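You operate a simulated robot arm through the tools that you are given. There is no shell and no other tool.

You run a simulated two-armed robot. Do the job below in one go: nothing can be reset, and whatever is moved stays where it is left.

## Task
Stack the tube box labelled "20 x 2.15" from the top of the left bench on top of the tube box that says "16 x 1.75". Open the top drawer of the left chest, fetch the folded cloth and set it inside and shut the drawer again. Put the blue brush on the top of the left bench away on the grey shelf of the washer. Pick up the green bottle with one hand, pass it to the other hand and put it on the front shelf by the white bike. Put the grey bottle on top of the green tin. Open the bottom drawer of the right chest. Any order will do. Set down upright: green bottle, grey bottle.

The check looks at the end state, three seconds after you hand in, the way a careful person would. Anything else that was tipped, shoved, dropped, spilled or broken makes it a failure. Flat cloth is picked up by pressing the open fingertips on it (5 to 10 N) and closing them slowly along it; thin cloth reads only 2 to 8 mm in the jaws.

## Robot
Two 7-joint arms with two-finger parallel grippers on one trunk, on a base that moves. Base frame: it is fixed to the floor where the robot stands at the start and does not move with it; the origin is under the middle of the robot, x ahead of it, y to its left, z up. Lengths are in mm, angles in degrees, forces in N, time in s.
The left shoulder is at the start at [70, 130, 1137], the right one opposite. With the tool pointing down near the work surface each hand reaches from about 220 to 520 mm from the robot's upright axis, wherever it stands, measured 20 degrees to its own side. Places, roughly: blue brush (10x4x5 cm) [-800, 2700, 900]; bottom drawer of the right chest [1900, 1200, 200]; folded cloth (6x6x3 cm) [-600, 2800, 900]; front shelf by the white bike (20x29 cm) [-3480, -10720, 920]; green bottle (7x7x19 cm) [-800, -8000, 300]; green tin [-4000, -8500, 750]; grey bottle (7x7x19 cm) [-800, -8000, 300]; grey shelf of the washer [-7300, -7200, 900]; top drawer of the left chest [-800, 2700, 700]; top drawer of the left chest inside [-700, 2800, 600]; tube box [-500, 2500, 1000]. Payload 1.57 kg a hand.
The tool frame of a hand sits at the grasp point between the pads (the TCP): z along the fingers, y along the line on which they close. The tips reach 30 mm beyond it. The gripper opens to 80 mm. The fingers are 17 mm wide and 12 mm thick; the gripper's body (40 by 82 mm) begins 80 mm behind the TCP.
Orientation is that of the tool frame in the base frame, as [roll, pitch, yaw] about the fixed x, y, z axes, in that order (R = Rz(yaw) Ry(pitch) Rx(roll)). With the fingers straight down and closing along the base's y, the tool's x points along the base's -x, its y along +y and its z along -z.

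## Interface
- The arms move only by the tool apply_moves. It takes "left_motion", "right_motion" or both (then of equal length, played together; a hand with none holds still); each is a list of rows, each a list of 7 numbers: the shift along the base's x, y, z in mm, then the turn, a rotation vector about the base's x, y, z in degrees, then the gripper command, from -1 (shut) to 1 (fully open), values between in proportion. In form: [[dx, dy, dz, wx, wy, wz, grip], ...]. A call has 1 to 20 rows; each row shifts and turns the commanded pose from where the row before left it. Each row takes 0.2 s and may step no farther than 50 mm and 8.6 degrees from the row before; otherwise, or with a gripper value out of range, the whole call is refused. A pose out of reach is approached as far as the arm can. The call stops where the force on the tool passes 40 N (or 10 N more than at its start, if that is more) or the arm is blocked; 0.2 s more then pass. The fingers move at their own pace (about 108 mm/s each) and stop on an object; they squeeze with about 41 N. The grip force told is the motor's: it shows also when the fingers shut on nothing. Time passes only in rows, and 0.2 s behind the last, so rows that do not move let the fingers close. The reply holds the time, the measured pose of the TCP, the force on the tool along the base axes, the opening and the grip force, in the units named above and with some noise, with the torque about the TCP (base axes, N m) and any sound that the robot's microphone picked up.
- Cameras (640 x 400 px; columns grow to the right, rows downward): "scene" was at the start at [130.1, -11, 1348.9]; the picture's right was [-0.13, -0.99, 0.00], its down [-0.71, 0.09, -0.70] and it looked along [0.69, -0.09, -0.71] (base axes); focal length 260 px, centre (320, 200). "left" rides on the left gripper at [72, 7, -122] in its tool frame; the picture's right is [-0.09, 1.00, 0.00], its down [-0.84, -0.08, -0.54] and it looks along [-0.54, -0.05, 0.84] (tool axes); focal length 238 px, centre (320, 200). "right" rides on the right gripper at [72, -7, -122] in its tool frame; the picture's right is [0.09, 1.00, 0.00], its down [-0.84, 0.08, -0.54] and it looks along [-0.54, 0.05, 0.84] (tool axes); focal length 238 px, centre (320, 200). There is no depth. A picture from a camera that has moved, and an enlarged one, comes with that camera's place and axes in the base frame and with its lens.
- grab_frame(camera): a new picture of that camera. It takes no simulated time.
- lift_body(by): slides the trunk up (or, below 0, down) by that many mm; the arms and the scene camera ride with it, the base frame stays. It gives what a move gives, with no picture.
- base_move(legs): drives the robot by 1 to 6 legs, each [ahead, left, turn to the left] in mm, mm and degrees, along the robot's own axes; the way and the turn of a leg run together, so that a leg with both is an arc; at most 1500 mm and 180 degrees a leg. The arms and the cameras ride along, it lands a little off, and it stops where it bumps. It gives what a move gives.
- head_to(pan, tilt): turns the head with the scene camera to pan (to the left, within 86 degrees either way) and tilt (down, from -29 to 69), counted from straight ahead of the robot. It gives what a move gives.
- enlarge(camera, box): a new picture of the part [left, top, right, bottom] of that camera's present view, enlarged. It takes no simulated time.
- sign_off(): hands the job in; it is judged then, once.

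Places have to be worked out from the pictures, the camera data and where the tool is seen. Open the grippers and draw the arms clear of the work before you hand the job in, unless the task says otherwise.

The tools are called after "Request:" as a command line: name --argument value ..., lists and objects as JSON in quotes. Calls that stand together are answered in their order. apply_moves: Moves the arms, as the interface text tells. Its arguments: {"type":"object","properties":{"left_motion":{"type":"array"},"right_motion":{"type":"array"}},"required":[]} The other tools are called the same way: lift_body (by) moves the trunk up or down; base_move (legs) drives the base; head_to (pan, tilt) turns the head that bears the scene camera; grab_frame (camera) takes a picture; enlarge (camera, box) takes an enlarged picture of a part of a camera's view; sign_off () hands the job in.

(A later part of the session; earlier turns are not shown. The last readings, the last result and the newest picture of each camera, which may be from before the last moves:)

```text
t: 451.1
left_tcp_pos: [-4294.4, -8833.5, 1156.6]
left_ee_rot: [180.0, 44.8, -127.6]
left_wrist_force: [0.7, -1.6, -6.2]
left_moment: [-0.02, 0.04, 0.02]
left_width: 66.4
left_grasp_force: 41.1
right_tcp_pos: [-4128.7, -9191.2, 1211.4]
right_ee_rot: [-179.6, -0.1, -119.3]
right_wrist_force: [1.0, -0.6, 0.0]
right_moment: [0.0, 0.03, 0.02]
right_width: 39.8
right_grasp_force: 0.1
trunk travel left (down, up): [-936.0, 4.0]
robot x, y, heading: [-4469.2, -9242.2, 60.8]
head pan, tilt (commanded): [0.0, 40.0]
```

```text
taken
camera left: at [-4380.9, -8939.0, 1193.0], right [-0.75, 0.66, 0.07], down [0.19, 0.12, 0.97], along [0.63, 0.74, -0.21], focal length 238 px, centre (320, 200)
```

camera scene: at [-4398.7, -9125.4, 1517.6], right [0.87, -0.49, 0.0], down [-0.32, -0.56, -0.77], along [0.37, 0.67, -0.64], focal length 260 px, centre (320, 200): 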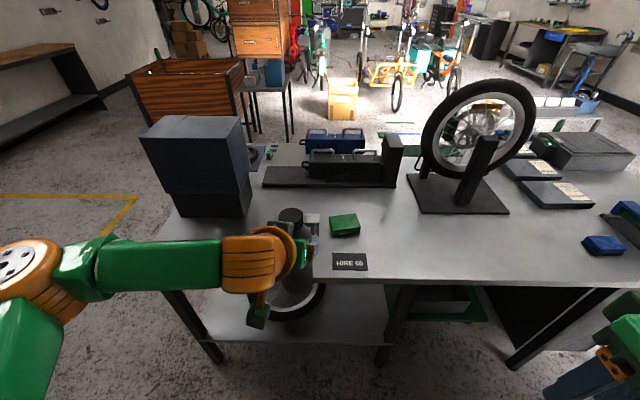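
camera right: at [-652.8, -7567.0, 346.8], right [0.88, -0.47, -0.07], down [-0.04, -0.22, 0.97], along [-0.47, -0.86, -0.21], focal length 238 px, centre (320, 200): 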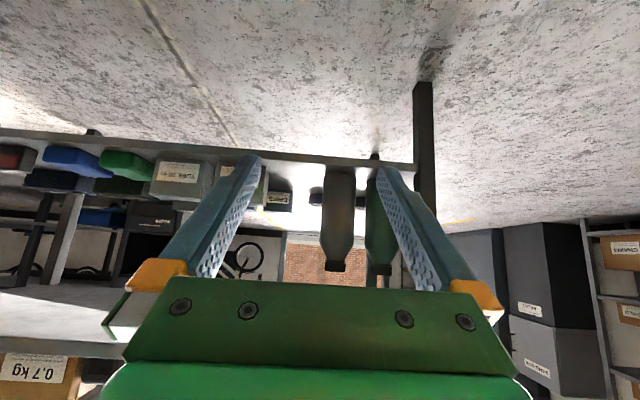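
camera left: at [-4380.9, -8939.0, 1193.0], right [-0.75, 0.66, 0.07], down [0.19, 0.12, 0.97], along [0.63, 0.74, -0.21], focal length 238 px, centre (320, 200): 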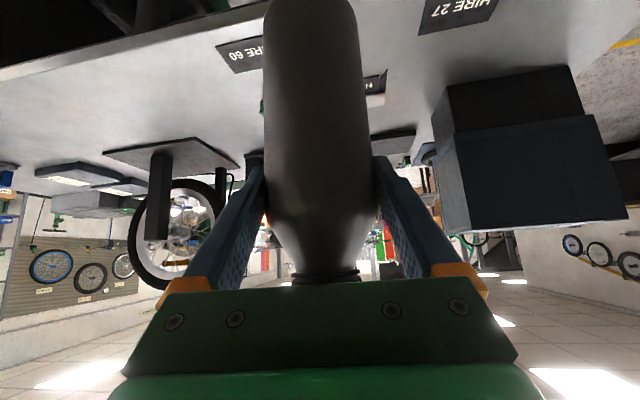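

The green tin is now clearly visible, right of the bottle. I enlarge it.

Request:
enlarge --camera "scene" --box '[290, 190, 400, 300]'

```text
3.64 times, centred on (345, 245) of scene
camera zoom: at [-4398.7, -9125.4, 1517.6], right [0.87, -0.49, 0.0], down [-0.32, -0.56, -0.77], along [0.37, 0.67, -0.64], focal length 944 px, centre (229, 36)
```

zoom: 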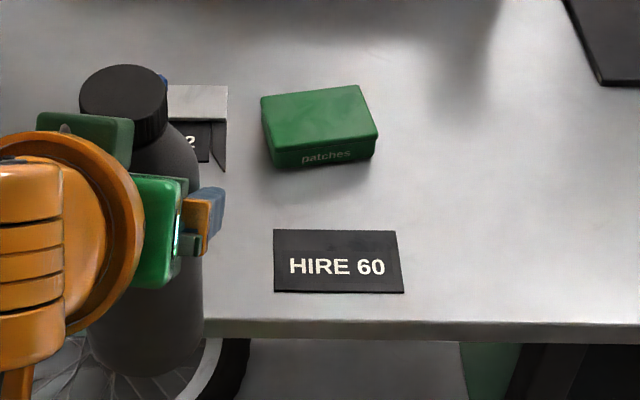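

The tin ("patches") is about 107 x 72 x 28 mm, centre (-3980,-8565), top z ≈ 828, 230 mm in from the edge; it is big enough for the bottle's base. I lower the trunk 165 and move right and forward toward it.

Request:
lift_body --by -160

Request:
base_move --legs '[[0, -140, 0], [240, 0, 0]]'

Request:
grab_frame --camera "scene"

Request:
grab_frame --camera "left"

```text
t: 452.9
left_tcp_pos: [-4297.1, -8831.9, 996.1]
left_ee_rot: [-179.7, 44.9, -127.2]
left_wrist_force: [0.3, -0.9, -4.7]
left_moment: [-0.04, 0.05, -0.01]
left_width: 66.2
left_grasp_force: 40.7
right_tcp_pos: [-4133.5, -9189.7, 1051.9]
right_ee_rot: [-179.4, -0.1, -119.3]
right_wrist_force: [0.4, 0.2, -0.2]
right_moment: [-0.02, 0.0, -0.02]
right_width: 39.8
right_grasp_force: 0.0
trunk travel left (down, up): [-776.0, 164.0]
robot x, y, heading: [-4471.2, -9241.1, 60.6]
head pan, tilt (commanded): [0.0, 40.0]
```

```text
t: 455.6
left_tcp_pos: [-4058.6, -8686.7, 997.6]
left_ee_rot: [-179.7, 45.0, -127.3]
left_wrist_force: [0.5, -0.5, -6.2]
left_moment: [0.01, 0.0, -0.02]
left_width: 66.2
left_grasp_force: 41.1
right_tcp_pos: [-3894.8, -9045.2, 1052.4]
right_ee_rot: [-179.4, 0.0, -119.3]
right_wrist_force: [0.7, -0.5, 0.6]
right_moment: [-0.01, 0.0, 0.0]
right_width: 40.1
right_grasp_force: 0.1
trunk travel left (down, up): [-776.0, 164.0]
robot x, y, heading: [-4232.5, -9097.2, 60.6]
head pan, tilt (commanded): [0.0, 40.0]
```

```text
taken
camera scene: at [-4165.3, -8978.9, 1357.9], right [0.87, -0.49, 0.0], down [-0.31, -0.56, -0.77], along [0.37, 0.67, -0.64], focal length 260 px, centre (320, 200)
```

scene: 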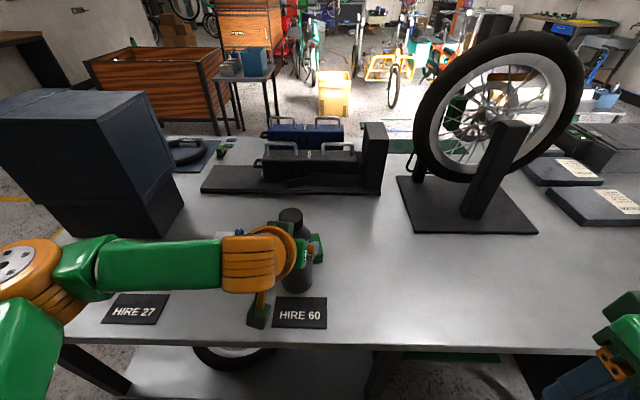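

```text
taken
camera left: at [-4146.4, -8792.5, 1033.3], right [-0.75, 0.66, 0.06], down [0.19, 0.12, 0.98], along [0.63, 0.74, -0.21], focal length 238 px, centre (320, 200)
```

left: 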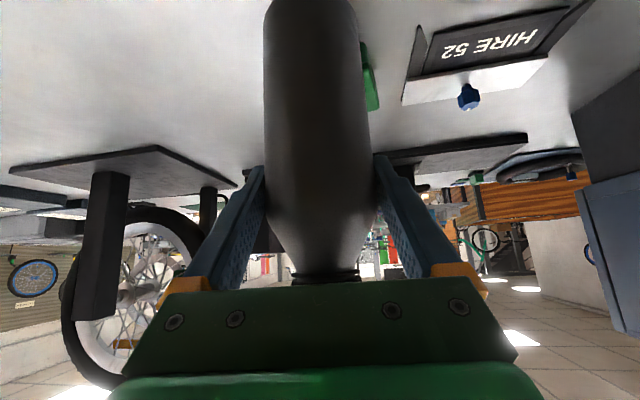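

The wrist view agrees with the computed tin position to a couple of millimetres: 134 mm forward and 12 mm left to go. I extend the arm 30 mm and drive 100 mm on.

Request:
apply_moves --left_motion '[[6.06, 7.95, 0, 0, 0, 0, 0.5], [6.06, 7.95, 0, 0, 0, 0, 0.5], [6.06, 7.95, 0, 0, 0, 0, 0.5], [0, 0, 0, 0, 0, 0, 0.5]]'

Request:
base_move --legs '[[98, 0, 0]]'

Request:
grab_frame --camera "left"

Request:
grab_frame --camera "scene"

```text
t: 456.6
left_tcp_pos: [-4039.7, -8661.4, 998.5]
left_ee_rot: [-179.7, 44.9, -127.3]
left_wrist_force: [-0.3, -0.2, -5.4]
left_moment: [-0.04, 0.06, 0.02]
left_width: 66.4
left_grasp_force: 40.8
right_tcp_pos: [-3894.5, -9043.2, 1052.5]
right_ee_rot: [-179.4, -0.2, -119.3]
right_wrist_force: [0.1, -0.1, -0.4]
right_moment: [0.01, -0.04, -0.01]
right_width: 39.9
right_grasp_force: 0.1
trunk travel left (down, up): [-776.0, 164.0]
robot x, y, heading: [-4234.2, -9095.6, 60.5]
head pan, tilt (commanded): [0.0, 40.0]
```

```text
t: 457.8
left_tcp_pos: [-3991.1, -8577.0, 999.2]
left_ee_rot: [-179.7, 45.1, -127.3]
left_wrist_force: [1.7, 2.0, 7.4]
left_moment: [0.19, -0.16, 0.0]
left_width: 66.2
left_grasp_force: 41.2
right_tcp_pos: [-3846.8, -8960.3, 1052.4]
right_ee_rot: [-179.4, 0.0, -119.5]
right_wrist_force: [-0.6, 0.2, 0.6]
right_moment: [0.03, -0.04, -0.01]
right_width: 39.9
right_grasp_force: 0.2
trunk travel left (down, up): [-776.0, 164.0]
robot x, y, heading: [-4179.4, -9012.9, 60.6]
head pan, tilt (commanded): [0.0, 40.0]
```

```text
taken
camera left: at [-4079.1, -8683.5, 1034.4], right [-0.75, 0.66, 0.06], down [0.18, 0.12, 0.98], along [0.64, 0.74, -0.21], focal length 238 px, centre (320, 200)
```

left: 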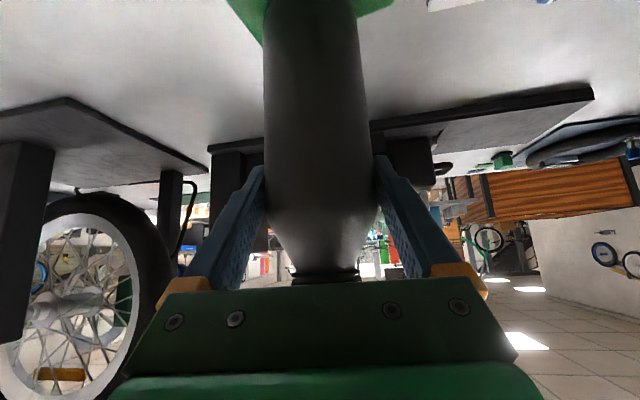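

```text
taken
camera scene: at [-4117.3, -8894.4, 1358.0], right [0.87, -0.49, 0.0], down [-0.32, -0.56, -0.77], along [0.38, 0.67, -0.64], focal length 260 px, centre (320, 200)
```

scene: 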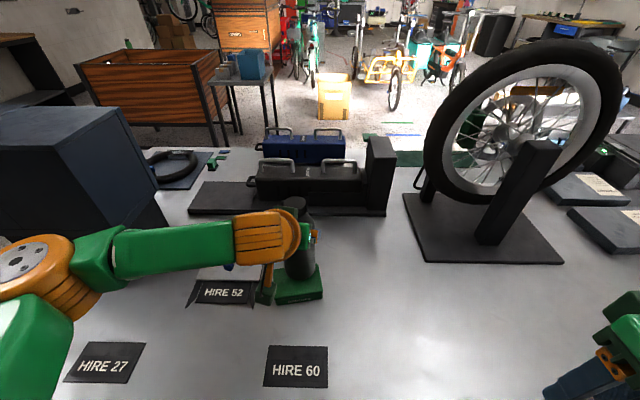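

The force changed: the bottle's foot seems to be touching the tin already at this height. I stop and look closely.

Request:
enlarge --camera "scene" --box '[230, 190, 350, 320]'

Request:
enlarge --camera "left" --box '[200, 0, 420, 120]'

```text
3.08 times, centred on (290, 255) of scene
camera zoom: at [-4117.3, -8894.4, 1358.0], right [0.87, -0.49, 0.0], down [-0.32, -0.56, -0.77], along [0.38, 0.67, -0.64], focal length 799 px, centre (412, 31)
```

zoom: 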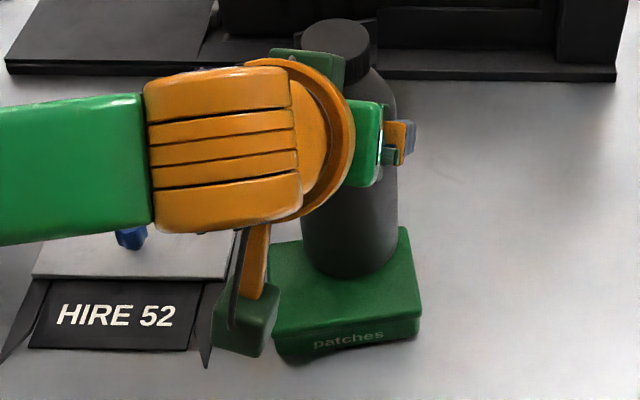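

```text
2.91 times, centred on (310, 60) of left
camera zoom: at [-4079.1, -8683.5, 1034.4], right [-0.75, 0.66, 0.06], down [0.18, 0.12, 0.98], along [0.64, 0.74, -0.21], focal length 693 px, centre (349, 607)
```

zoom: 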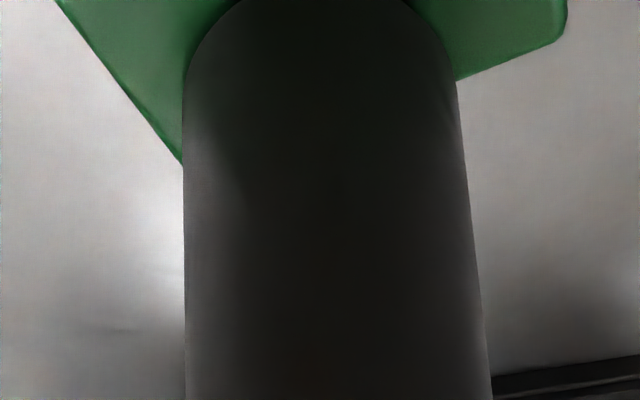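

The bottle's foot is above the tin's middle. To be sure about the contact, I raise the hand 6 mm and read the force.

Request:
apply_moves --left_motion '[[0, 0, 3, 0, 0, 0, 0.5], [0, 0, 3, 0, 0, 0, 0.5], [0, 0, 0, 0, 0, 0, 0.5]]'

Request:
enlarge --camera "scene" --box '[230, 190, 350, 320]'

```text
t: 458.6
left_tcp_pos: [-3990.7, -8576.9, 1004.4]
left_ee_rot: [-179.8, 45.0, -127.4]
left_wrist_force: [0.5, -1.0, -6.6]
left_moment: [-0.03, 0.03, -0.01]
left_width: 66.2
left_grasp_force: 41.2
right_tcp_pos: [-3845.2, -8958.4, 1052.0]
right_ee_rot: [-179.4, -0.1, -119.4]
right_wrist_force: [0.4, -0.3, -0.2]
right_moment: [-0.02, 0.02, 0.01]
right_width: 40.1
right_grasp_force: 0.1
trunk travel left (down, up): [-776.0, 164.0]
robot x, y, heading: [-4182.1, -9007.7, 60.6]
head pan, tilt (commanded): [0.0, 40.0]
```

```text
3.08 times, centred on (290, 255) of scene
camera zoom: at [-4116.2, -8891.9, 1357.6], right [0.87, -0.49, 0.0], down [-0.32, -0.56, -0.77], along [0.38, 0.67, -0.64], focal length 799 px, centre (412, 31)
```

zoom: 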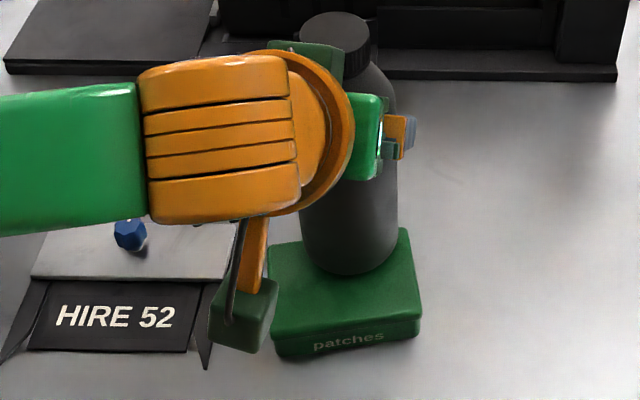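

The contact was real, so the tin's top is higher than I thought (~853), and relative to it the bottle stands about 28 mm too far forward. I lift slightly more and shift back by (-17,-24).

Request:
apply_moves --left_motion '[[0, 0, 5, 0, 0, 0, 0.5], [-8.5, -12, 0, 0, 0, 0, 0.5], [-8.5, -12, 0, 0, 0, 0, 0.5], [0, 0, 0, 0, 0, 0, 0.5]]'

Request:
enlarge --camera "scene" --box '[230, 190, 350, 320]'

Request:
enlarge --camera "left" --box '[200, 0, 440, 120]'

```text
t: 459.6
left_tcp_pos: [-4007.8, -8601.7, 1010.2]
left_ee_rot: [-179.8, 45.0, -127.3]
left_wrist_force: [-0.5, 0.0, -6.4]
left_moment: [-0.01, 0.01, -0.02]
left_width: 66.5
left_grasp_force: 40.8
right_tcp_pos: [-3846.0, -8957.8, 1052.1]
right_ee_rot: [-179.4, -0.1, -119.4]
right_wrist_force: [0.1, -0.5, 0.1]
right_moment: [0.04, -0.01, -0.02]
right_width: 40.1
right_grasp_force: 0.1
trunk travel left (down, up): [-776.0, 164.0]
robot x, y, heading: [-4186.4, -9008.5, 60.6]
head pan, tilt (commanded): [0.0, 40.0]
```

```text
3.08 times, centred on (290, 255) of scene
camera zoom: at [-4116.1, -8891.6, 1357.6], right [0.87, -0.49, 0.0], down [-0.32, -0.56, -0.77], along [0.38, 0.67, -0.64], focal length 799 px, centre (412, 31)
```

zoom: 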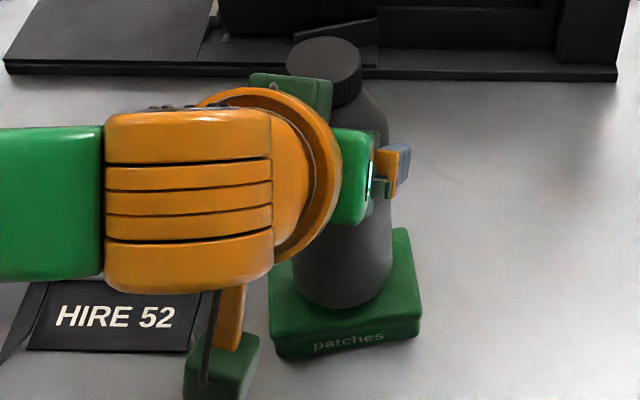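

```text
2.67 times, centred on (320, 60) of left
camera zoom: at [-4095.8, -8706.0, 1045.4], right [-0.75, 0.66, 0.06], down [0.19, 0.12, 0.98], along [0.63, 0.74, -0.21], focal length 636 px, centre (320, 573)
```

zoom: 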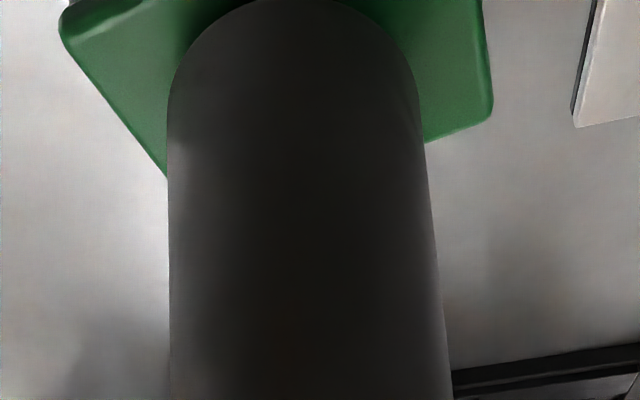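

Now the bottle's foot sits centrally over the tin, about 11 mm above it. I lower gently to contact.

Request:
apply_moves --left_motion '[[0, 0, -4, 0, 0, 0, 0.5], [0, 0, -3, 0, 0, 0, 0.5], [0, 0, -1.5, 0, 0, 0, 0.5], [0, 0, 0, 0, 0, 0, 0.5]]'

```text
t: 460.6
left_tcp_pos: [-4008.8, -8600.9, 1000.3]
left_ee_rot: [-179.7, 45.1, -127.3]
left_wrist_force: [-0.6, 0.9, -6.6]
left_moment: [-0.02, 0.07, 0.0]
left_width: 66.5
left_grasp_force: 40.5
right_tcp_pos: [-3846.2, -8957.4, 1052.2]
right_ee_rot: [-179.4, 0.0, -119.4]
right_wrist_force: [-0.2, -0.4, 0.3]
right_moment: [-0.03, 0.01, 0.01]
right_width: 40.1
right_grasp_force: 0.0
trunk travel left (down, up): [-776.0, 164.0]
robot x, y, heading: [-4187.9, -9011.0, 60.6]
head pan, tilt (commanded): [0.0, 40.0]
```

Request:
apply_moves --left_motion '[[0, 0, -1.5, 0, 0, 0, 0.5], [0, 0, -1, 0, 0, 0, 0.5], [0, 0, 0, 0, 0, 0, 0.5]]'

Request:
enlarge --camera "scene" --box '[230, 190, 350, 320]'

```text
t: 461.4
left_tcp_pos: [-4008.4, -8601.7, 998.8]
left_ee_rot: [-179.7, 45.1, -127.3]
left_wrist_force: [0.6, 1.7, 4.0]
left_moment: [0.23, -0.11, 0.01]
left_width: 66.2
left_grasp_force: 40.7
right_tcp_pos: [-3846.8, -8960.4, 1052.4]
right_ee_rot: [-179.3, 0.1, -119.4]
right_wrist_force: [-0.5, 0.7, 0.7]
right_moment: [0.01, 0.0, 0.01]
right_width: 39.8
right_grasp_force: 0.0
trunk travel left (down, up): [-776.0, 164.0]
robot x, y, heading: [-4184.2, -9009.4, 60.7]
head pan, tilt (commanded): [0.0, 40.0]
```

```text
3.08 times, centred on (290, 255) of scene
camera zoom: at [-4116.9, -8893.5, 1358.0], right [0.87, -0.49, 0.0], down [-0.32, -0.56, -0.77], along [0.38, 0.67, -0.64], focal length 799 px, centre (412, 31)
```

zoom: 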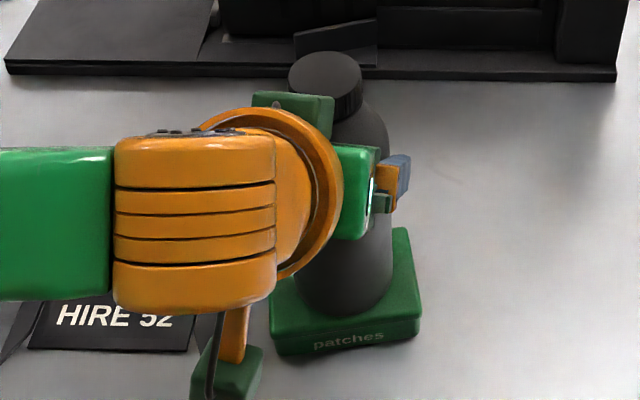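

The bottle rests on the tin (10 N), its foot within the tin's top. I ease off half a millimetre and open the fingers slowly.

Request:
apply_moves --left_motion '[[0, 0, 0.5, 0, 0, 0, 0.6], [0, 0, 0, 0, 0, 0, 0.68], [0, 0, 0, 0, 0, 0, 0.75], [0, 0, 0, 0, 0, 0, 0.85], [0, 0, 0, 0, 0, 0, 1], [0, 0, 0, 0, 0, 0, 1]]'

Request:
grab_frame --camera "left"

Request:
enlarge --camera "scene" --box '[230, 190, 350, 320]'

```text
t: 462.8
left_tcp_pos: [-4008.9, -8601.1, 998.3]
left_ee_rot: [-179.7, 45.0, -127.5]
left_wrist_force: [-0.1, -0.7, -0.2]
left_moment: [0.01, -0.03, 0.0]
left_width: 80.0
left_grasp_force: 0.2
right_tcp_pos: [-3846.5, -8959.2, 1053.0]
right_ee_rot: [-179.5, 0.0, -119.4]
right_wrist_force: [1.3, -0.8, -0.3]
right_moment: [-0.07, -0.02, 0.05]
right_width: 39.9
right_grasp_force: 0.0
trunk travel left (down, up): [-776.0, 164.0]
robot x, y, heading: [-4181.0, -9007.8, 60.4]
head pan, tilt (commanded): [0.0, 40.0]
```

```text
taken
camera left: at [-4096.3, -8706.8, 1034.8], right [-0.75, 0.66, 0.06], down [0.19, 0.12, 0.98], along [0.64, 0.74, -0.21], focal length 238 px, centre (320, 200)
```

left: 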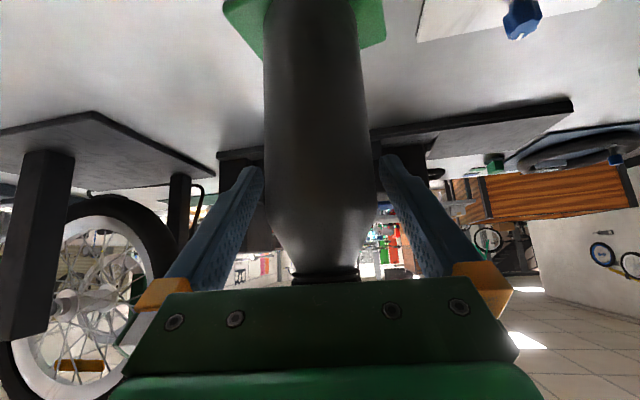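

```text
3.08 times, centred on (290, 255) of scene
camera zoom: at [-4117.0, -8893.3, 1357.8], right [0.87, -0.49, 0.0], down [-0.32, -0.56, -0.77], along [0.38, 0.67, -0.64], focal length 799 px, centre (412, 31)
```

zoom: 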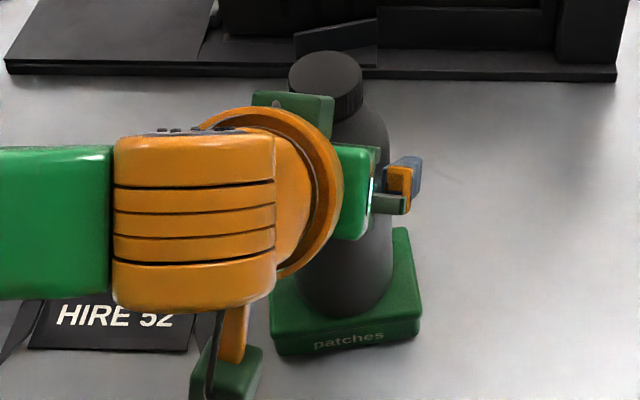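

The bottle stands by itself on the tin, with clearance on both sides of the fingers. I withdraw the hand straight back.

Request:
apply_moves --left_motion '[[-6.1, -7.9, 0, 0, 0, 0, 1], [-6.1, -7.9, 0, 0, 0, 0, 1], [-6.1, -7.9, 0, 0, 0, 0, 1], [-6.1, -7.9, 0, 0, 0, 0, 1], [-6.1, -7.9, 0, 0, 0, 0, 1], [-6.1, -7.9, 0, 0, 0, 0, 1], [0, 0, 0, 0, 0, 0, 1]]'

Request:
grab_frame --camera "left"

Request:
enlarge --camera "scene" --box '[210, 190, 390, 320]'

```text
t: 464.4
left_tcp_pos: [-4044.4, -8647.8, 999.2]
left_ee_rot: [-179.8, 44.9, -127.4]
left_wrist_force: [-0.9, 0.6, -0.1]
left_moment: [-0.02, 0.0, -0.04]
left_width: 80.1
left_grasp_force: 0.0
right_tcp_pos: [-3847.2, -8960.8, 1053.8]
right_ee_rot: [-179.4, 0.0, -119.4]
right_wrist_force: [0.3, -0.3, 0.6]
right_moment: [0.0, 0.02, 0.02]
right_width: 40.2
right_grasp_force: 0.0
trunk travel left (down, up): [-776.0, 164.0]
robot x, y, heading: [-4183.9, -9013.5, 60.6]
head pan, tilt (commanded): [0.0, 40.0]
```

```text
taken
camera left: at [-4132.4, -8753.6, 1034.5], right [-0.75, 0.66, 0.06], down [0.19, 0.12, 0.98], along [0.63, 0.74, -0.21], focal length 238 px, centre (320, 200)
```

left: 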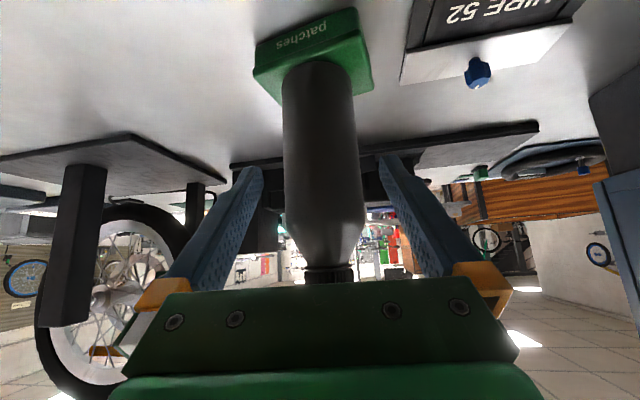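

```text
3.08 times, centred on (300, 255) of scene
camera zoom: at [-4116.9, -8893.3, 1357.8], right [0.87, -0.49, 0.0], down [-0.32, -0.56, -0.77], along [0.38, 0.67, -0.64], focal length 799 px, centre (382, 31)
```

zoom: 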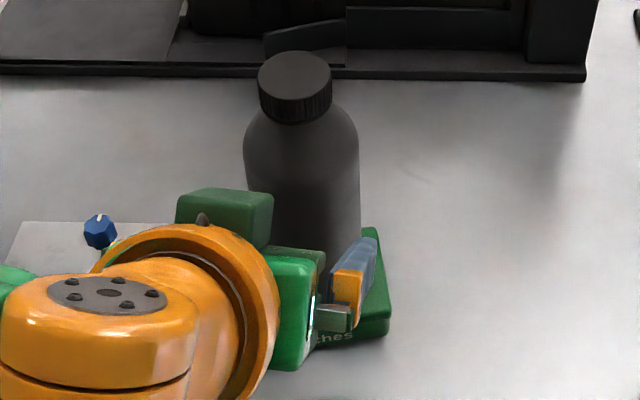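

The grey bottle stands upright on the green tin. I back off into the corridor and strafe right past the table's other end, looking at the white bike's front shelf on the way.

Request:
base_move --legs '[[-330, 0, 0], [0, -1000, 0]]'

Request:
head_to --pan -86 --tilt 20

Request:
grab_frame --camera "scene"

Request:
head_to --pan 20 --tilt 30

Request:
grab_frame --camera "scene"

```text
t: 471.4
left_tcp_pos: [-3321.1, -9437.3, 998.2]
left_ee_rot: [-179.7, 45.1, -128.4]
left_wrist_force: [-0.2, 1.7, -0.8]
left_moment: [0.0, 0.03, 0.04]
left_width: 79.8
left_grasp_force: 0.0
right_tcp_pos: [-3129.0, -9751.4, 1052.3]
right_ee_rot: [-179.4, 0.0, -120.3]
right_wrist_force: [0.1, 0.1, 0.4]
right_moment: [-0.02, 0.01, 0.03]
right_width: 39.8
right_grasp_force: 0.0
trunk travel left (down, up): [-776.0, 164.0]
robot x, y, heading: [-3464.5, -9793.9, 59.8]
head pan, tilt (commanded): [0.0, 40.0]
```

```text
t: 473.0
left_tcp_pos: [-3320.1, -9437.4, 999.8]
left_ee_rot: [-179.6, 45.2, -128.2]
left_wrist_force: [-0.2, 1.1, 0.2]
left_moment: [0.0, 0.01, 0.0]
left_width: 79.9
left_grasp_force: 0.1
right_tcp_pos: [-3128.3, -9751.9, 1051.7]
right_ee_rot: [-179.3, 0.0, -120.3]
right_wrist_force: [0.4, 0.4, 0.1]
right_moment: [-0.04, 0.0, 0.01]
right_width: 39.9
right_grasp_force: 0.0
trunk travel left (down, up): [-776.0, 164.0]
robot x, y, heading: [-3466.0, -9796.4, 60.0]
head pan, tilt (commanded): [-85.9, 20.0]
```

```text
taken
camera scene: at [-3356.4, -9795.6, 1389.3], right [-0.44, -0.9, 0.0], down [-0.31, 0.15, -0.94], along [0.84, -0.42, -0.34], focal length 260 px, centre (320, 200)
```

scene: 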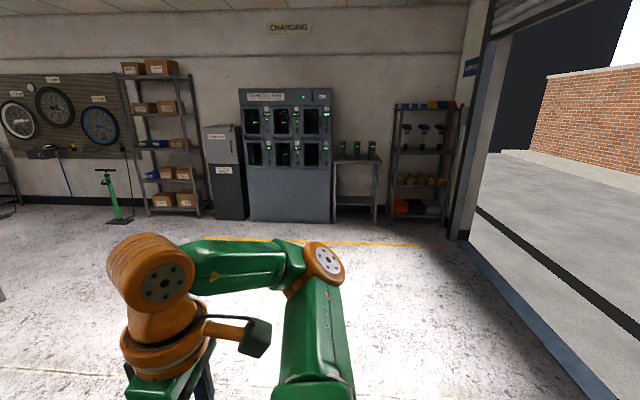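

```text
t: 474.8
left_tcp_pos: [-3320.4, -9437.9, 998.0]
left_ee_rot: [-179.6, 45.2, -128.3]
left_wrist_force: [0.0, 0.3, -1.5]
left_moment: [-0.01, -0.01, 0.0]
left_width: 80.0
left_grasp_force: 0.1
right_tcp_pos: [-3127.8, -9753.1, 1052.4]
right_ee_rot: [-179.4, 0.0, -120.3]
right_wrist_force: [0.4, -0.8, -0.8]
right_moment: [0.0, 0.0, 0.02]
right_width: 40.2
right_grasp_force: 0.0
trunk travel left (down, up): [-776.0, 164.0]
robot x, y, heading: [-3465.4, -9799.9, 59.7]
head pan, tilt (commanded): [20.0, 30.0]
```

```text
taken
camera scene: at [-3423.6, -9665.5, 1373.2], right [0.98, -0.18, 0.0], down [-0.09, -0.49, -0.87], along [0.16, 0.85, -0.5], focal length 260 px, centre (320, 200)
```

scene: 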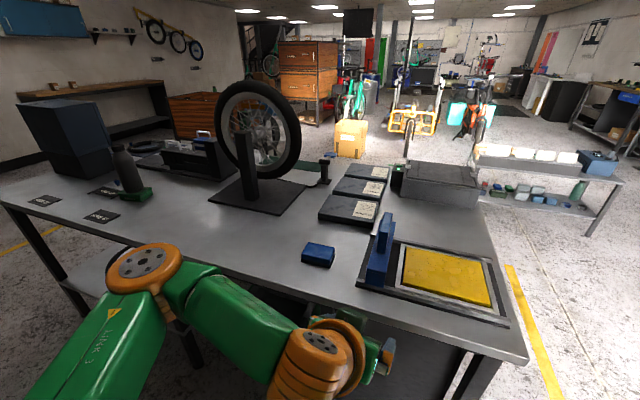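

The grey bottle stands on its tin. The floor to the right is clear, so I go around the table's left end toward the small table.

Request:
base_move --legs '[[0, -900, 0], [1000, 0, 0], [950, 0, 0]]'

Request:
head_to --pan 10 --tilt 20

Request:
grab_frame --camera "scene"

```text
t: 488.6
left_tcp_pos: [-1546.1, -8282.0, 998.5]
left_ee_rot: [-179.7, 45.1, -129.8]
left_wrist_force: [-0.5, 0.1, 0.0]
left_moment: [-0.01, 0.0, 0.03]
left_width: 79.9
left_grasp_force: 0.0
right_tcp_pos: [-1363.4, -8602.4, 1052.6]
right_ee_rot: [-179.4, 0.0, -121.8]
right_wrist_force: [0.0, 0.2, 0.4]
right_moment: [-0.02, -0.01, 0.0]
right_width: 40.4
right_grasp_force: 0.0
trunk travel left (down, up): [-776.0, 164.0]
robot x, y, heading: [-1700.4, -8634.9, 58.1]
head pan, tilt (commanded): [20.0, 30.0]
```

```text
t: 489.3
left_tcp_pos: [-1545.9, -8281.6, 998.8]
left_ee_rot: [-179.7, 44.9, -129.9]
left_wrist_force: [-0.3, -0.7, 0.1]
left_moment: [-0.04, 0.01, 0.02]
left_width: 80.1
left_grasp_force: 0.1
right_tcp_pos: [-1361.9, -8600.4, 1052.3]
right_ee_rot: [-179.4, 0.0, -121.9]
right_wrist_force: [-0.2, -0.5, 1.2]
right_moment: [-0.03, 0.01, -0.01]
right_width: 40.3
right_grasp_force: 0.1
trunk travel left (down, up): [-776.0, 164.0]
robot x, y, heading: [-1699.0, -8635.1, 57.8]
head pan, tilt (commanded): [10.0, 20.0]
```

```text
taken
camera scene: at [-1640.0, -8508.5, 1389.2], right [0.93, -0.37, 0.0], down [-0.13, -0.32, -0.94], along [0.35, 0.87, -0.34], focal length 260 px, centre (320, 200)
```

scene: 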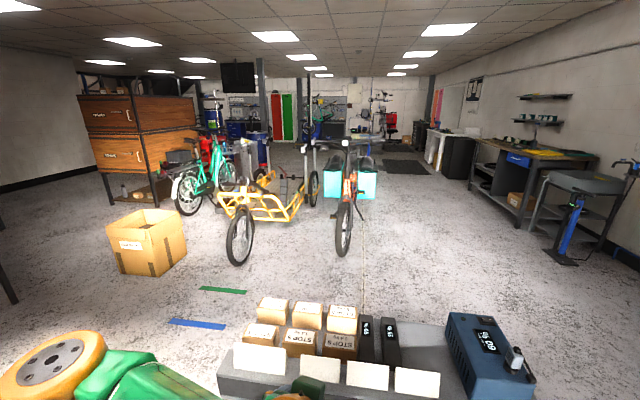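

The table is right in front (its rear). I strafe left around its end, go forward past it and turn about to face its front again.

Request:
base_move --legs '[[0, 950, 0], [1250, 0, 0], [0, 0, 180]]'

Request:
head_to --pan 40 --tilt 25

Request:
grab_frame --camera "scene"

```text
t: 507.4
left_tcp_pos: [-2047.8, -7404.5, 998.1]
left_ee_rot: [-179.7, 45.1, 46.3]
left_wrist_force: [-0.2, -0.2, -0.7]
left_moment: [-0.03, -0.01, -0.01]
left_width: 80.2
left_grasp_force: 0.0
right_tcp_pos: [-2209.4, -7072.4, 1052.0]
right_ee_rot: [-179.4, 0.0, 54.2]
right_wrist_force: [-0.6, -0.6, -0.1]
right_moment: [0.03, 0.0, -0.02]
right_width: 39.7
right_grasp_force: 0.1
trunk travel left (down, up): [-776.0, 164.0]
robot x, y, heading: [-1870.5, -7060.0, -126.0]
head pan, tilt (commanded): [10.0, 20.0]
```

```text
t: 508.3
left_tcp_pos: [-2049.3, -7403.9, 999.2]
left_ee_rot: [-179.6, 45.1, 46.2]
left_wrist_force: [-0.2, 0.0, -0.1]
left_moment: [-0.02, 0.0, -0.01]
left_width: 79.8
left_grasp_force: 0.0
right_tcp_pos: [-2209.9, -7072.1, 1052.8]
right_ee_rot: [-179.5, 0.1, 54.2]
right_wrist_force: [-0.2, 0.0, 0.2]
right_moment: [-0.01, -0.02, 0.0]
right_width: 40.2
right_grasp_force: 0.1
trunk travel left (down, up): [-776.0, 164.0]
robot x, y, heading: [-1871.2, -7060.2, -125.6]
head pan, tilt (commanded): [40.0, 25.0]
```

```text
taken
camera scene: at [-1893.3, -7192.2, 1381.2], right [-1.0, -0.07, 0.0], down [-0.03, 0.42, -0.91], along [0.07, -0.9, -0.42], focal length 260 px, centre (320, 200)
```

scene: 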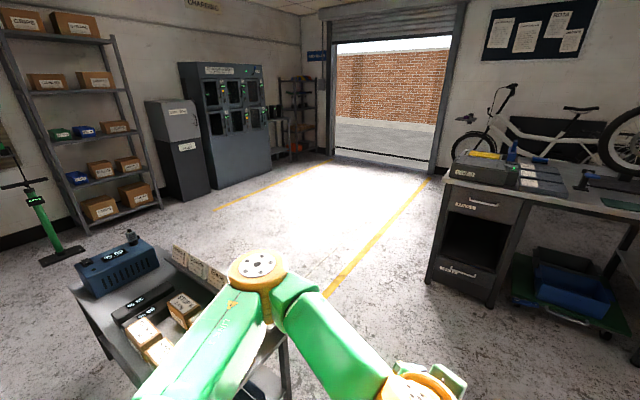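

I turn to the heading I used before, back off a little, and strafe left to the front of the bottles.

Request:
base_move --legs '[[-200, 0, 12.7], [0, 1380, 0]]'

Request:
head_to --pan 0 --tilt 35

Request:
grab_frame --camera "scene"

```text
t: 516.4
left_tcp_pos: [-641.8, -7815.6, 998.5]
left_ee_rot: [-179.7, 45.1, 56.6]
left_wrist_force: [-0.3, -0.3, -0.3]
left_moment: [0.01, 0.02, 0.03]
left_width: 80.0
left_grasp_force: 0.1
right_tcp_pos: [-860.3, -7518.5, 1051.7]
right_ee_rot: [-179.4, 0.0, 64.4]
right_wrist_force: [-0.3, -0.1, 0.1]
right_moment: [-0.03, 0.0, 0.0]
right_width: 40.0
right_grasp_force: 0.0
trunk travel left (down, up): [-776.0, 164.0]
robot x, y, heading: [-527.2, -7441.4, -115.4]
head pan, tilt (commanded): [40.0, 25.0]
```

```text
t: 517.4
left_tcp_pos: [-642.0, -7816.9, 998.7]
left_ee_rot: [-179.7, 45.0, 56.5]
left_wrist_force: [0.7, -0.1, -0.2]
left_moment: [-0.01, 0.01, -0.01]
left_width: 79.8
left_grasp_force: 0.0
right_tcp_pos: [-859.4, -7519.6, 1053.7]
right_ee_rot: [-179.4, 0.1, 64.5]
right_wrist_force: [-0.5, -0.8, -0.8]
right_moment: [0.03, 0.0, 0.0]
right_width: 39.8
right_grasp_force: 0.1
trunk travel left (down, up): [-776.0, 164.0]
robot x, y, heading: [-527.0, -7443.5, -115.6]
head pan, tilt (commanded): [0.0, 35.0]
```

```text
taken
camera scene: at [-587.6, -7570.2, 1365.4], right [-0.9, 0.43, 0.0], down [0.25, 0.52, -0.82], along [-0.35, -0.74, -0.57], focal length 260 px, centre (320, 200)
```

scene: 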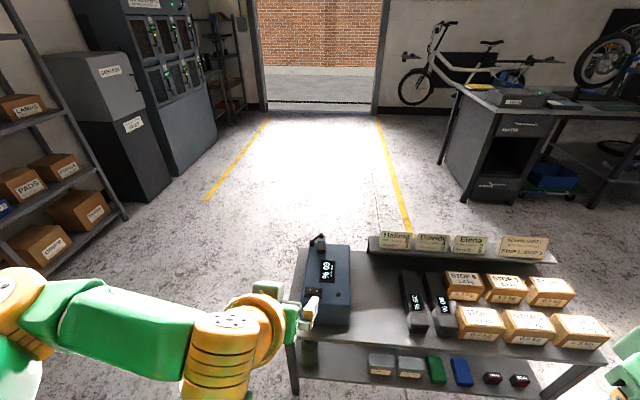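

I'm in front again. While still high, I turn the left hand about 27 degrees to the left (so it can pass the table leg on its right side) and extend it a little, to see that the arm allows it.

Request:
apply_moves --left_motion '[[-4.9, -10.1, 0, 0, 0, 6.9, 0.85], [-4.9, -10.1, 0, 0, 0, 6.9, 0.85], [-4.9, -10.1, 0, 0, 0, 6.9, 0.85], [-4.9, -10.1, 0, 0, 0, 6.9, 0.85], [0, 0, 0, 0, 0, 0, 0.85]]'

Request:
grab_frame --camera "scene"

```text
t: 518.6
left_tcp_pos: [-662.4, -7858.3, 997.3]
left_ee_rot: [-179.7, 45.1, 84.2]
left_wrist_force: [-0.5, -1.1, 0.3]
left_moment: [-0.01, 0.0, 0.02]
left_width: 74.0
left_grasp_force: 0.2
right_tcp_pos: [-859.9, -7517.9, 1052.1]
right_ee_rot: [-179.4, 0.1, 64.5]
right_wrist_force: [0.1, -0.1, -0.1]
right_moment: [0.05, 0.0, 0.0]
right_width: 40.0
right_grasp_force: 0.0
trunk travel left (down, up): [-776.0, 164.0]
robot x, y, heading: [-527.1, -7445.9, -115.3]
head pan, tilt (commanded): [0.0, 35.0]
```

```text
taken
camera scene: at [-587.4, -7570.2, 1365.4], right [-0.9, 0.43, 0.0], down [0.25, 0.52, -0.82], along [-0.35, -0.74, -0.57], focal length 260 px, centre (320, 200)
```

scene: 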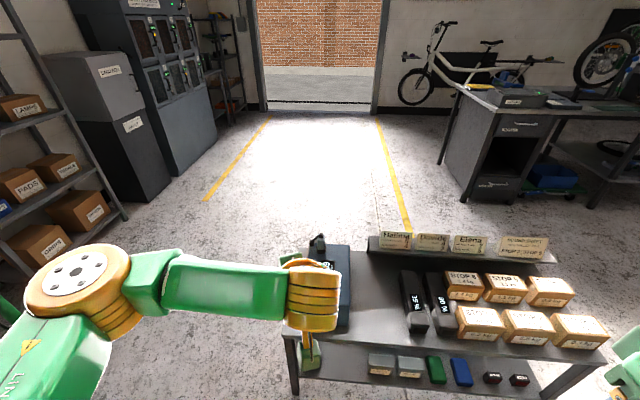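

The arm accepts this. To give the forearm more room from the table leg, I turn the base another 8 degrees left while keeping the hand's direction, and tuck the right hand further back.

Request:
base_move --legs '[[0, 0, 8]]'

Request:
apply_moves --left_motion '[[0, 0, 0, 0, 0, -4, 0.85], [0, 0, 0, 0, 0, -4, 0.85], [0, 0, 0, 0, 0, 0, 0.85], [0, 0, 0, 0, 0, 0, 0.85]]' --right_motion '[[5, 19, 0, 0, 0, 0, 0], [5, 19, 0, 0, 0, 0, 0], [5, 19, 0, 0, 0, 0, 0], [0, 0, 0, 0, 0, 0, 0]]'

Request:
grab_frame --camera "scene"

```text
t: 519.6
left_tcp_pos: [-605.4, -7871.8, 997.9]
left_ee_rot: [-179.8, 45.0, 91.9]
left_wrist_force: [-0.3, 0.7, 1.0]
left_moment: [-0.02, -0.04, 0.01]
left_width: 73.9
left_grasp_force: 0.1
right_tcp_pos: [-848.6, -7562.7, 1053.4]
right_ee_rot: [-179.5, 0.0, 72.4]
right_wrist_force: [0.3, 0.6, 0.8]
right_moment: [0.03, -0.01, -0.01]
right_width: 40.0
right_grasp_force: 0.0
trunk travel left (down, up): [-776.0, 164.0]
robot x, y, heading: [-528.1, -7443.8, -107.5]
head pan, tilt (commanded): [0.0, 35.0]
```

```text
t: 520.4
left_tcp_pos: [-604.5, -7872.7, 998.1]
left_ee_rot: [-179.7, 45.0, 83.9]
left_wrist_force: [0.4, 0.6, 0.2]
left_moment: [0.01, -0.04, -0.03]
left_width: 74.2
left_grasp_force: 0.0
right_tcp_pos: [-820.4, -7540.6, 1052.1]
right_ee_rot: [-179.6, 0.4, 72.3]
right_wrist_force: [-7.2, -2.7, 22.7]
right_moment: [2.08, -1.53, 0.51]
right_width: 40.1
right_grasp_force: 0.0
right hand out of reach, approached as far as the arm can: row 1, 2, 3
trunk travel left (down, up): [-776.0, 164.0]
robot x, y, heading: [-530.8, -7442.4, -107.5]
head pan, tilt (commanded): [0.0, 35.0]
stopped in row 3 (right hand): the force on the tool passed its limit at 159 N (the readings are from after the stop); the commanded pose is now the measured one
```

```text
taken
camera scene: at [-569.8, -7577.0, 1365.4], right [-0.95, 0.3, 0.0], down [0.17, 0.55, -0.82], along [-0.25, -0.78, -0.57], focal length 260 px, centre (320, 200)
```

scene: 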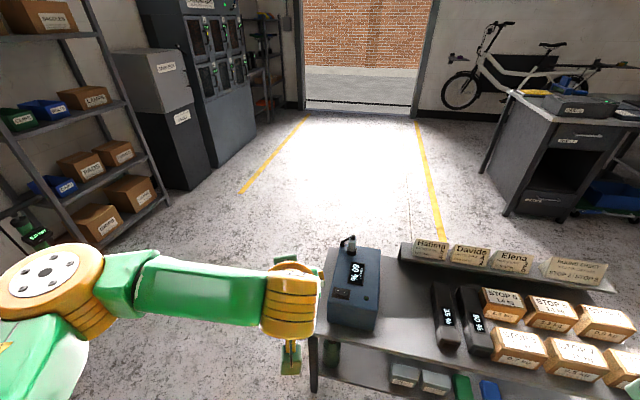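

The right hand met resistance (probably my own arm or body) when tucking in; I move it back out 25 mm to free it and check the force.

Request:
apply_moves --right_motion '[[-4, -12, 0, 0, 0, 0, 0], [-4, -12, 0, 0, 0, 0, 0], [0, 0, 0, 0, 0, 0, 0]]'

Request:
head_to --pan -55 --tilt 50

Request:
grab_frame --camera "scene"

```text
t: 521.2
left_tcp_pos: [-604.4, -7871.8, 997.5]
left_ee_rot: [-179.8, 45.1, 83.9]
left_wrist_force: [0.0, -0.4, -0.3]
left_moment: [0.0, 0.03, -0.04]
left_width: 73.9
left_grasp_force: 0.2
right_tcp_pos: [-829.4, -7564.1, 1051.4]
right_ee_rot: [-179.4, 0.4, 72.4]
right_wrist_force: [0.3, 0.1, -0.8]
right_moment: [0.0, 0.01, 0.01]
right_width: 39.8
right_grasp_force: 0.0
trunk travel left (down, up): [-776.0, 164.0]
robot x, y, heading: [-530.9, -7446.1, -107.9]
head pan, tilt (commanded): [0.0, 35.0]
```

```text
t: 522.4
left_tcp_pos: [-603.9, -7873.1, 997.4]
left_ee_rot: [-179.7, 45.0, 84.0]
left_wrist_force: [-0.4, -0.9, -0.2]
left_moment: [0.02, 0.0, 0.0]
left_width: 74.1
left_grasp_force: 0.1
right_tcp_pos: [-829.9, -7564.2, 1052.6]
right_ee_rot: [-179.6, 0.4, 72.4]
right_wrist_force: [0.3, 0.0, -0.3]
right_moment: [-0.01, -0.02, -0.01]
right_width: 40.1
right_grasp_force: 0.1
trunk travel left (down, up): [-776.0, 164.0]
robot x, y, heading: [-527.1, -7443.5, -107.8]
head pan, tilt (commanded): [-55.0, 50.0]
```

```text
taken
camera scene: at [-616.8, -7516.3, 1343.7], right [-0.3, 0.95, 0.0], down [0.73, 0.23, -0.64], along [-0.61, -0.19, -0.77], focal length 260 px, centre (320, 200)
```

scene: 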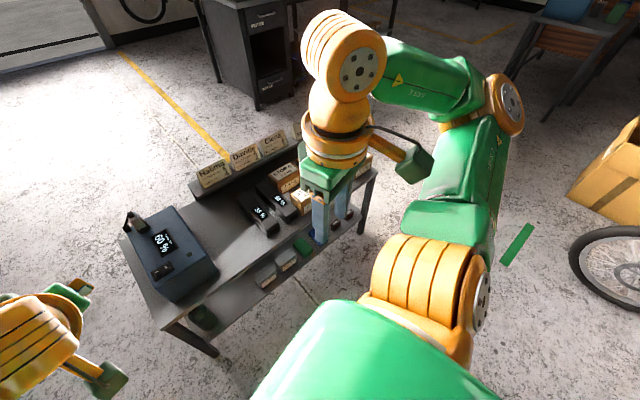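

The right hand is free again (its camera bracket had met its own upper arm). Clearances for the approach now look fine, so I lower the trunk by 686 and look at the green bottle.

Request:
lift_body --by -400

Request:
lift_body --by -286

Request:
head_to --pan 0 --tilt 35

Request:
grab_frame --camera "scene"

Request:
grab_frame --camera "left"

```text
t: 526.2
left_tcp_pos: [-604.1, -7872.4, 597.4]
left_ee_rot: [-179.7, 45.1, 84.0]
left_wrist_force: [0.9, 0.1, 0.6]
left_moment: [-0.01, -0.02, 0.01]
left_width: 74.0
left_grasp_force: 0.0
right_tcp_pos: [-828.8, -7564.2, 651.0]
right_ee_rot: [-179.5, 0.3, 72.3]
right_wrist_force: [-0.2, 0.8, 0.3]
right_moment: [0.0, 0.03, 0.0]
right_width: 40.1
right_grasp_force: 0.0
trunk travel left (down, up): [-376.0, 564.0]
robot x, y, heading: [-529.3, -7445.4, -107.7]
head pan, tilt (commanded): [-55.0, 50.0]
```

```text
t: 529.1
left_tcp_pos: [-604.1, -7870.7, 310.9]
left_ee_rot: [-179.7, 45.0, 83.9]
left_wrist_force: [0.0, 0.0, 0.1]
left_moment: [0.01, 0.02, 0.03]
left_width: 74.0
left_grasp_force: 0.1
right_tcp_pos: [-828.9, -7564.5, 364.7]
right_ee_rot: [-179.5, 0.4, 72.3]
right_wrist_force: [0.2, -0.4, 0.6]
right_moment: [-0.02, 0.0, 0.0]
right_width: 40.1
right_grasp_force: 0.1
trunk travel left (down, up): [-90.0, 850.0]
robot x, y, heading: [-527.4, -7448.6, -107.7]
head pan, tilt (commanded): [-55.0, 50.0]
```

```text
t: 530.4
left_tcp_pos: [-604.9, -7872.3, 312.4]
left_ee_rot: [-179.6, 45.1, 83.9]
left_wrist_force: [0.6, 0.2, 0.2]
left_moment: [0.01, 0.01, 0.0]
left_width: 73.9
left_grasp_force: 0.1
right_tcp_pos: [-828.8, -7565.2, 365.9]
right_ee_rot: [-179.5, 0.3, 72.4]
right_wrist_force: [0.2, -0.8, -0.4]
right_moment: [0.02, 0.01, 0.01]
right_width: 40.1
right_grasp_force: 0.2
trunk travel left (down, up): [-90.0, 850.0]
robot x, y, heading: [-529.0, -7443.7, -107.6]
head pan, tilt (commanded): [0.0, 35.0]
```

```text
taken
camera scene: at [-570.0, -7577.1, 679.4], right [-0.95, 0.3, 0.0], down [0.17, 0.55, -0.82], along [-0.25, -0.78, -0.57], focal length 260 px, centre (320, 200)
```

scene: 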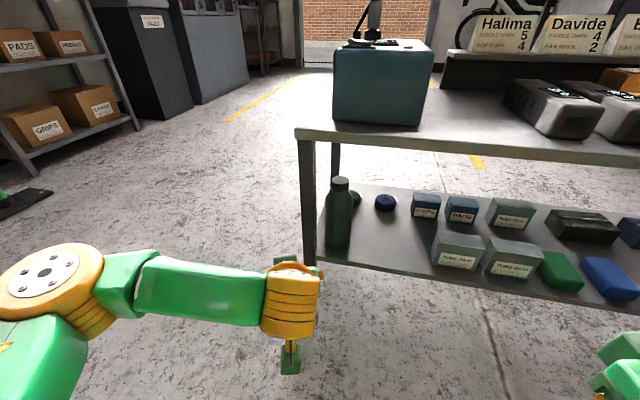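

```text
taken
camera left: at [-581.7, -7737.3, 348.0], right [0.98, -0.17, 0.06], down [-0.1, -0.2, 0.98], along [-0.16, -0.96, -0.21], focal length 238 px, centre (320, 200)
```

left: 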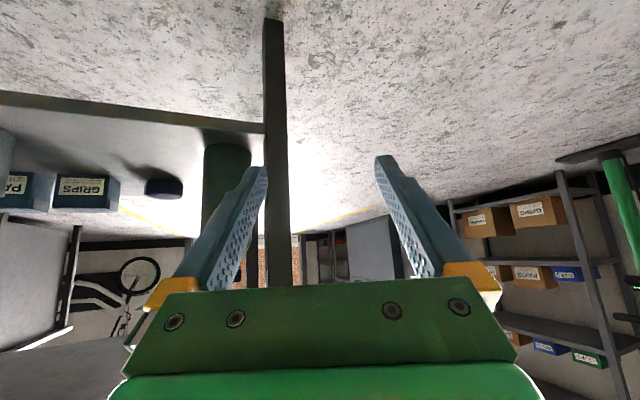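

The leg's inner side and the bottle come out at lateral offsets that leave about 4-5 mm with this oblique approach. I shift sideways to line up with the green bottle.

Request:
base_move --legs '[[30, -148, 0]]'

Request:
grab_frame --camera "left"

Request:
enlarge --camera "left" --box '[220, 80, 420, 290]'

```text
t: 531.7
left_tcp_pos: [-753.4, -7855.8, 312.9]
left_ee_rot: [-179.7, 45.1, 83.8]
left_wrist_force: [-0.2, 0.5, -0.5]
left_moment: [-0.02, 0.01, -0.04]
left_width: 74.1
left_grasp_force: 0.1
right_tcp_pos: [-978.2, -7548.2, 366.5]
right_ee_rot: [-179.4, 0.4, 72.2]
right_wrist_force: [-0.3, 0.7, -1.0]
right_moment: [0.03, -0.01, 0.0]
right_width: 40.0
right_grasp_force: 0.0
trunk travel left (down, up): [-90.0, 850.0]
robot x, y, heading: [-674.9, -7428.6, -107.8]
head pan, tilt (commanded): [0.0, 35.0]
```

```text
taken
camera left: at [-730.5, -7721.8, 348.0], right [0.98, -0.18, 0.06], down [-0.1, -0.2, 0.98], along [-0.16, -0.96, -0.21], focal length 238 px, centre (320, 200)
```

left: 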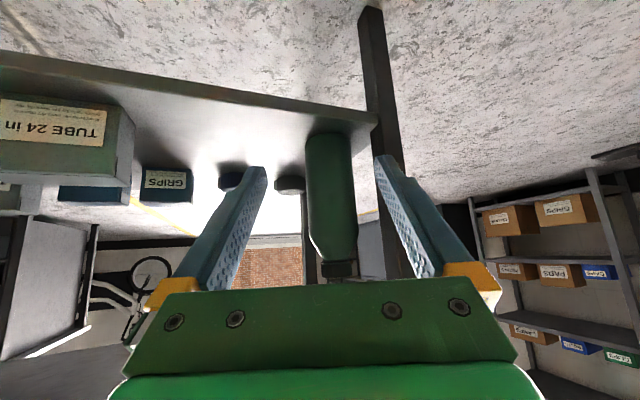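

```text
1.90 times, centred on (320, 185) of left
camera zoom: at [-730.5, -7721.8, 348.0], right [0.98, -0.18, 0.06], down [-0.1, -0.2, 0.98], along [-0.16, -0.96, -0.21], focal length 454 px, centre (320, 229)
```

zoom: 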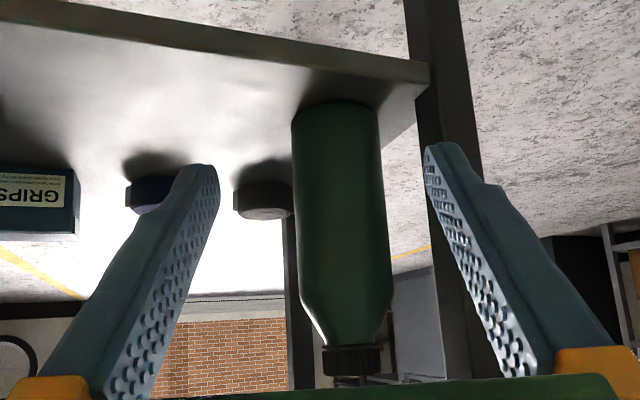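

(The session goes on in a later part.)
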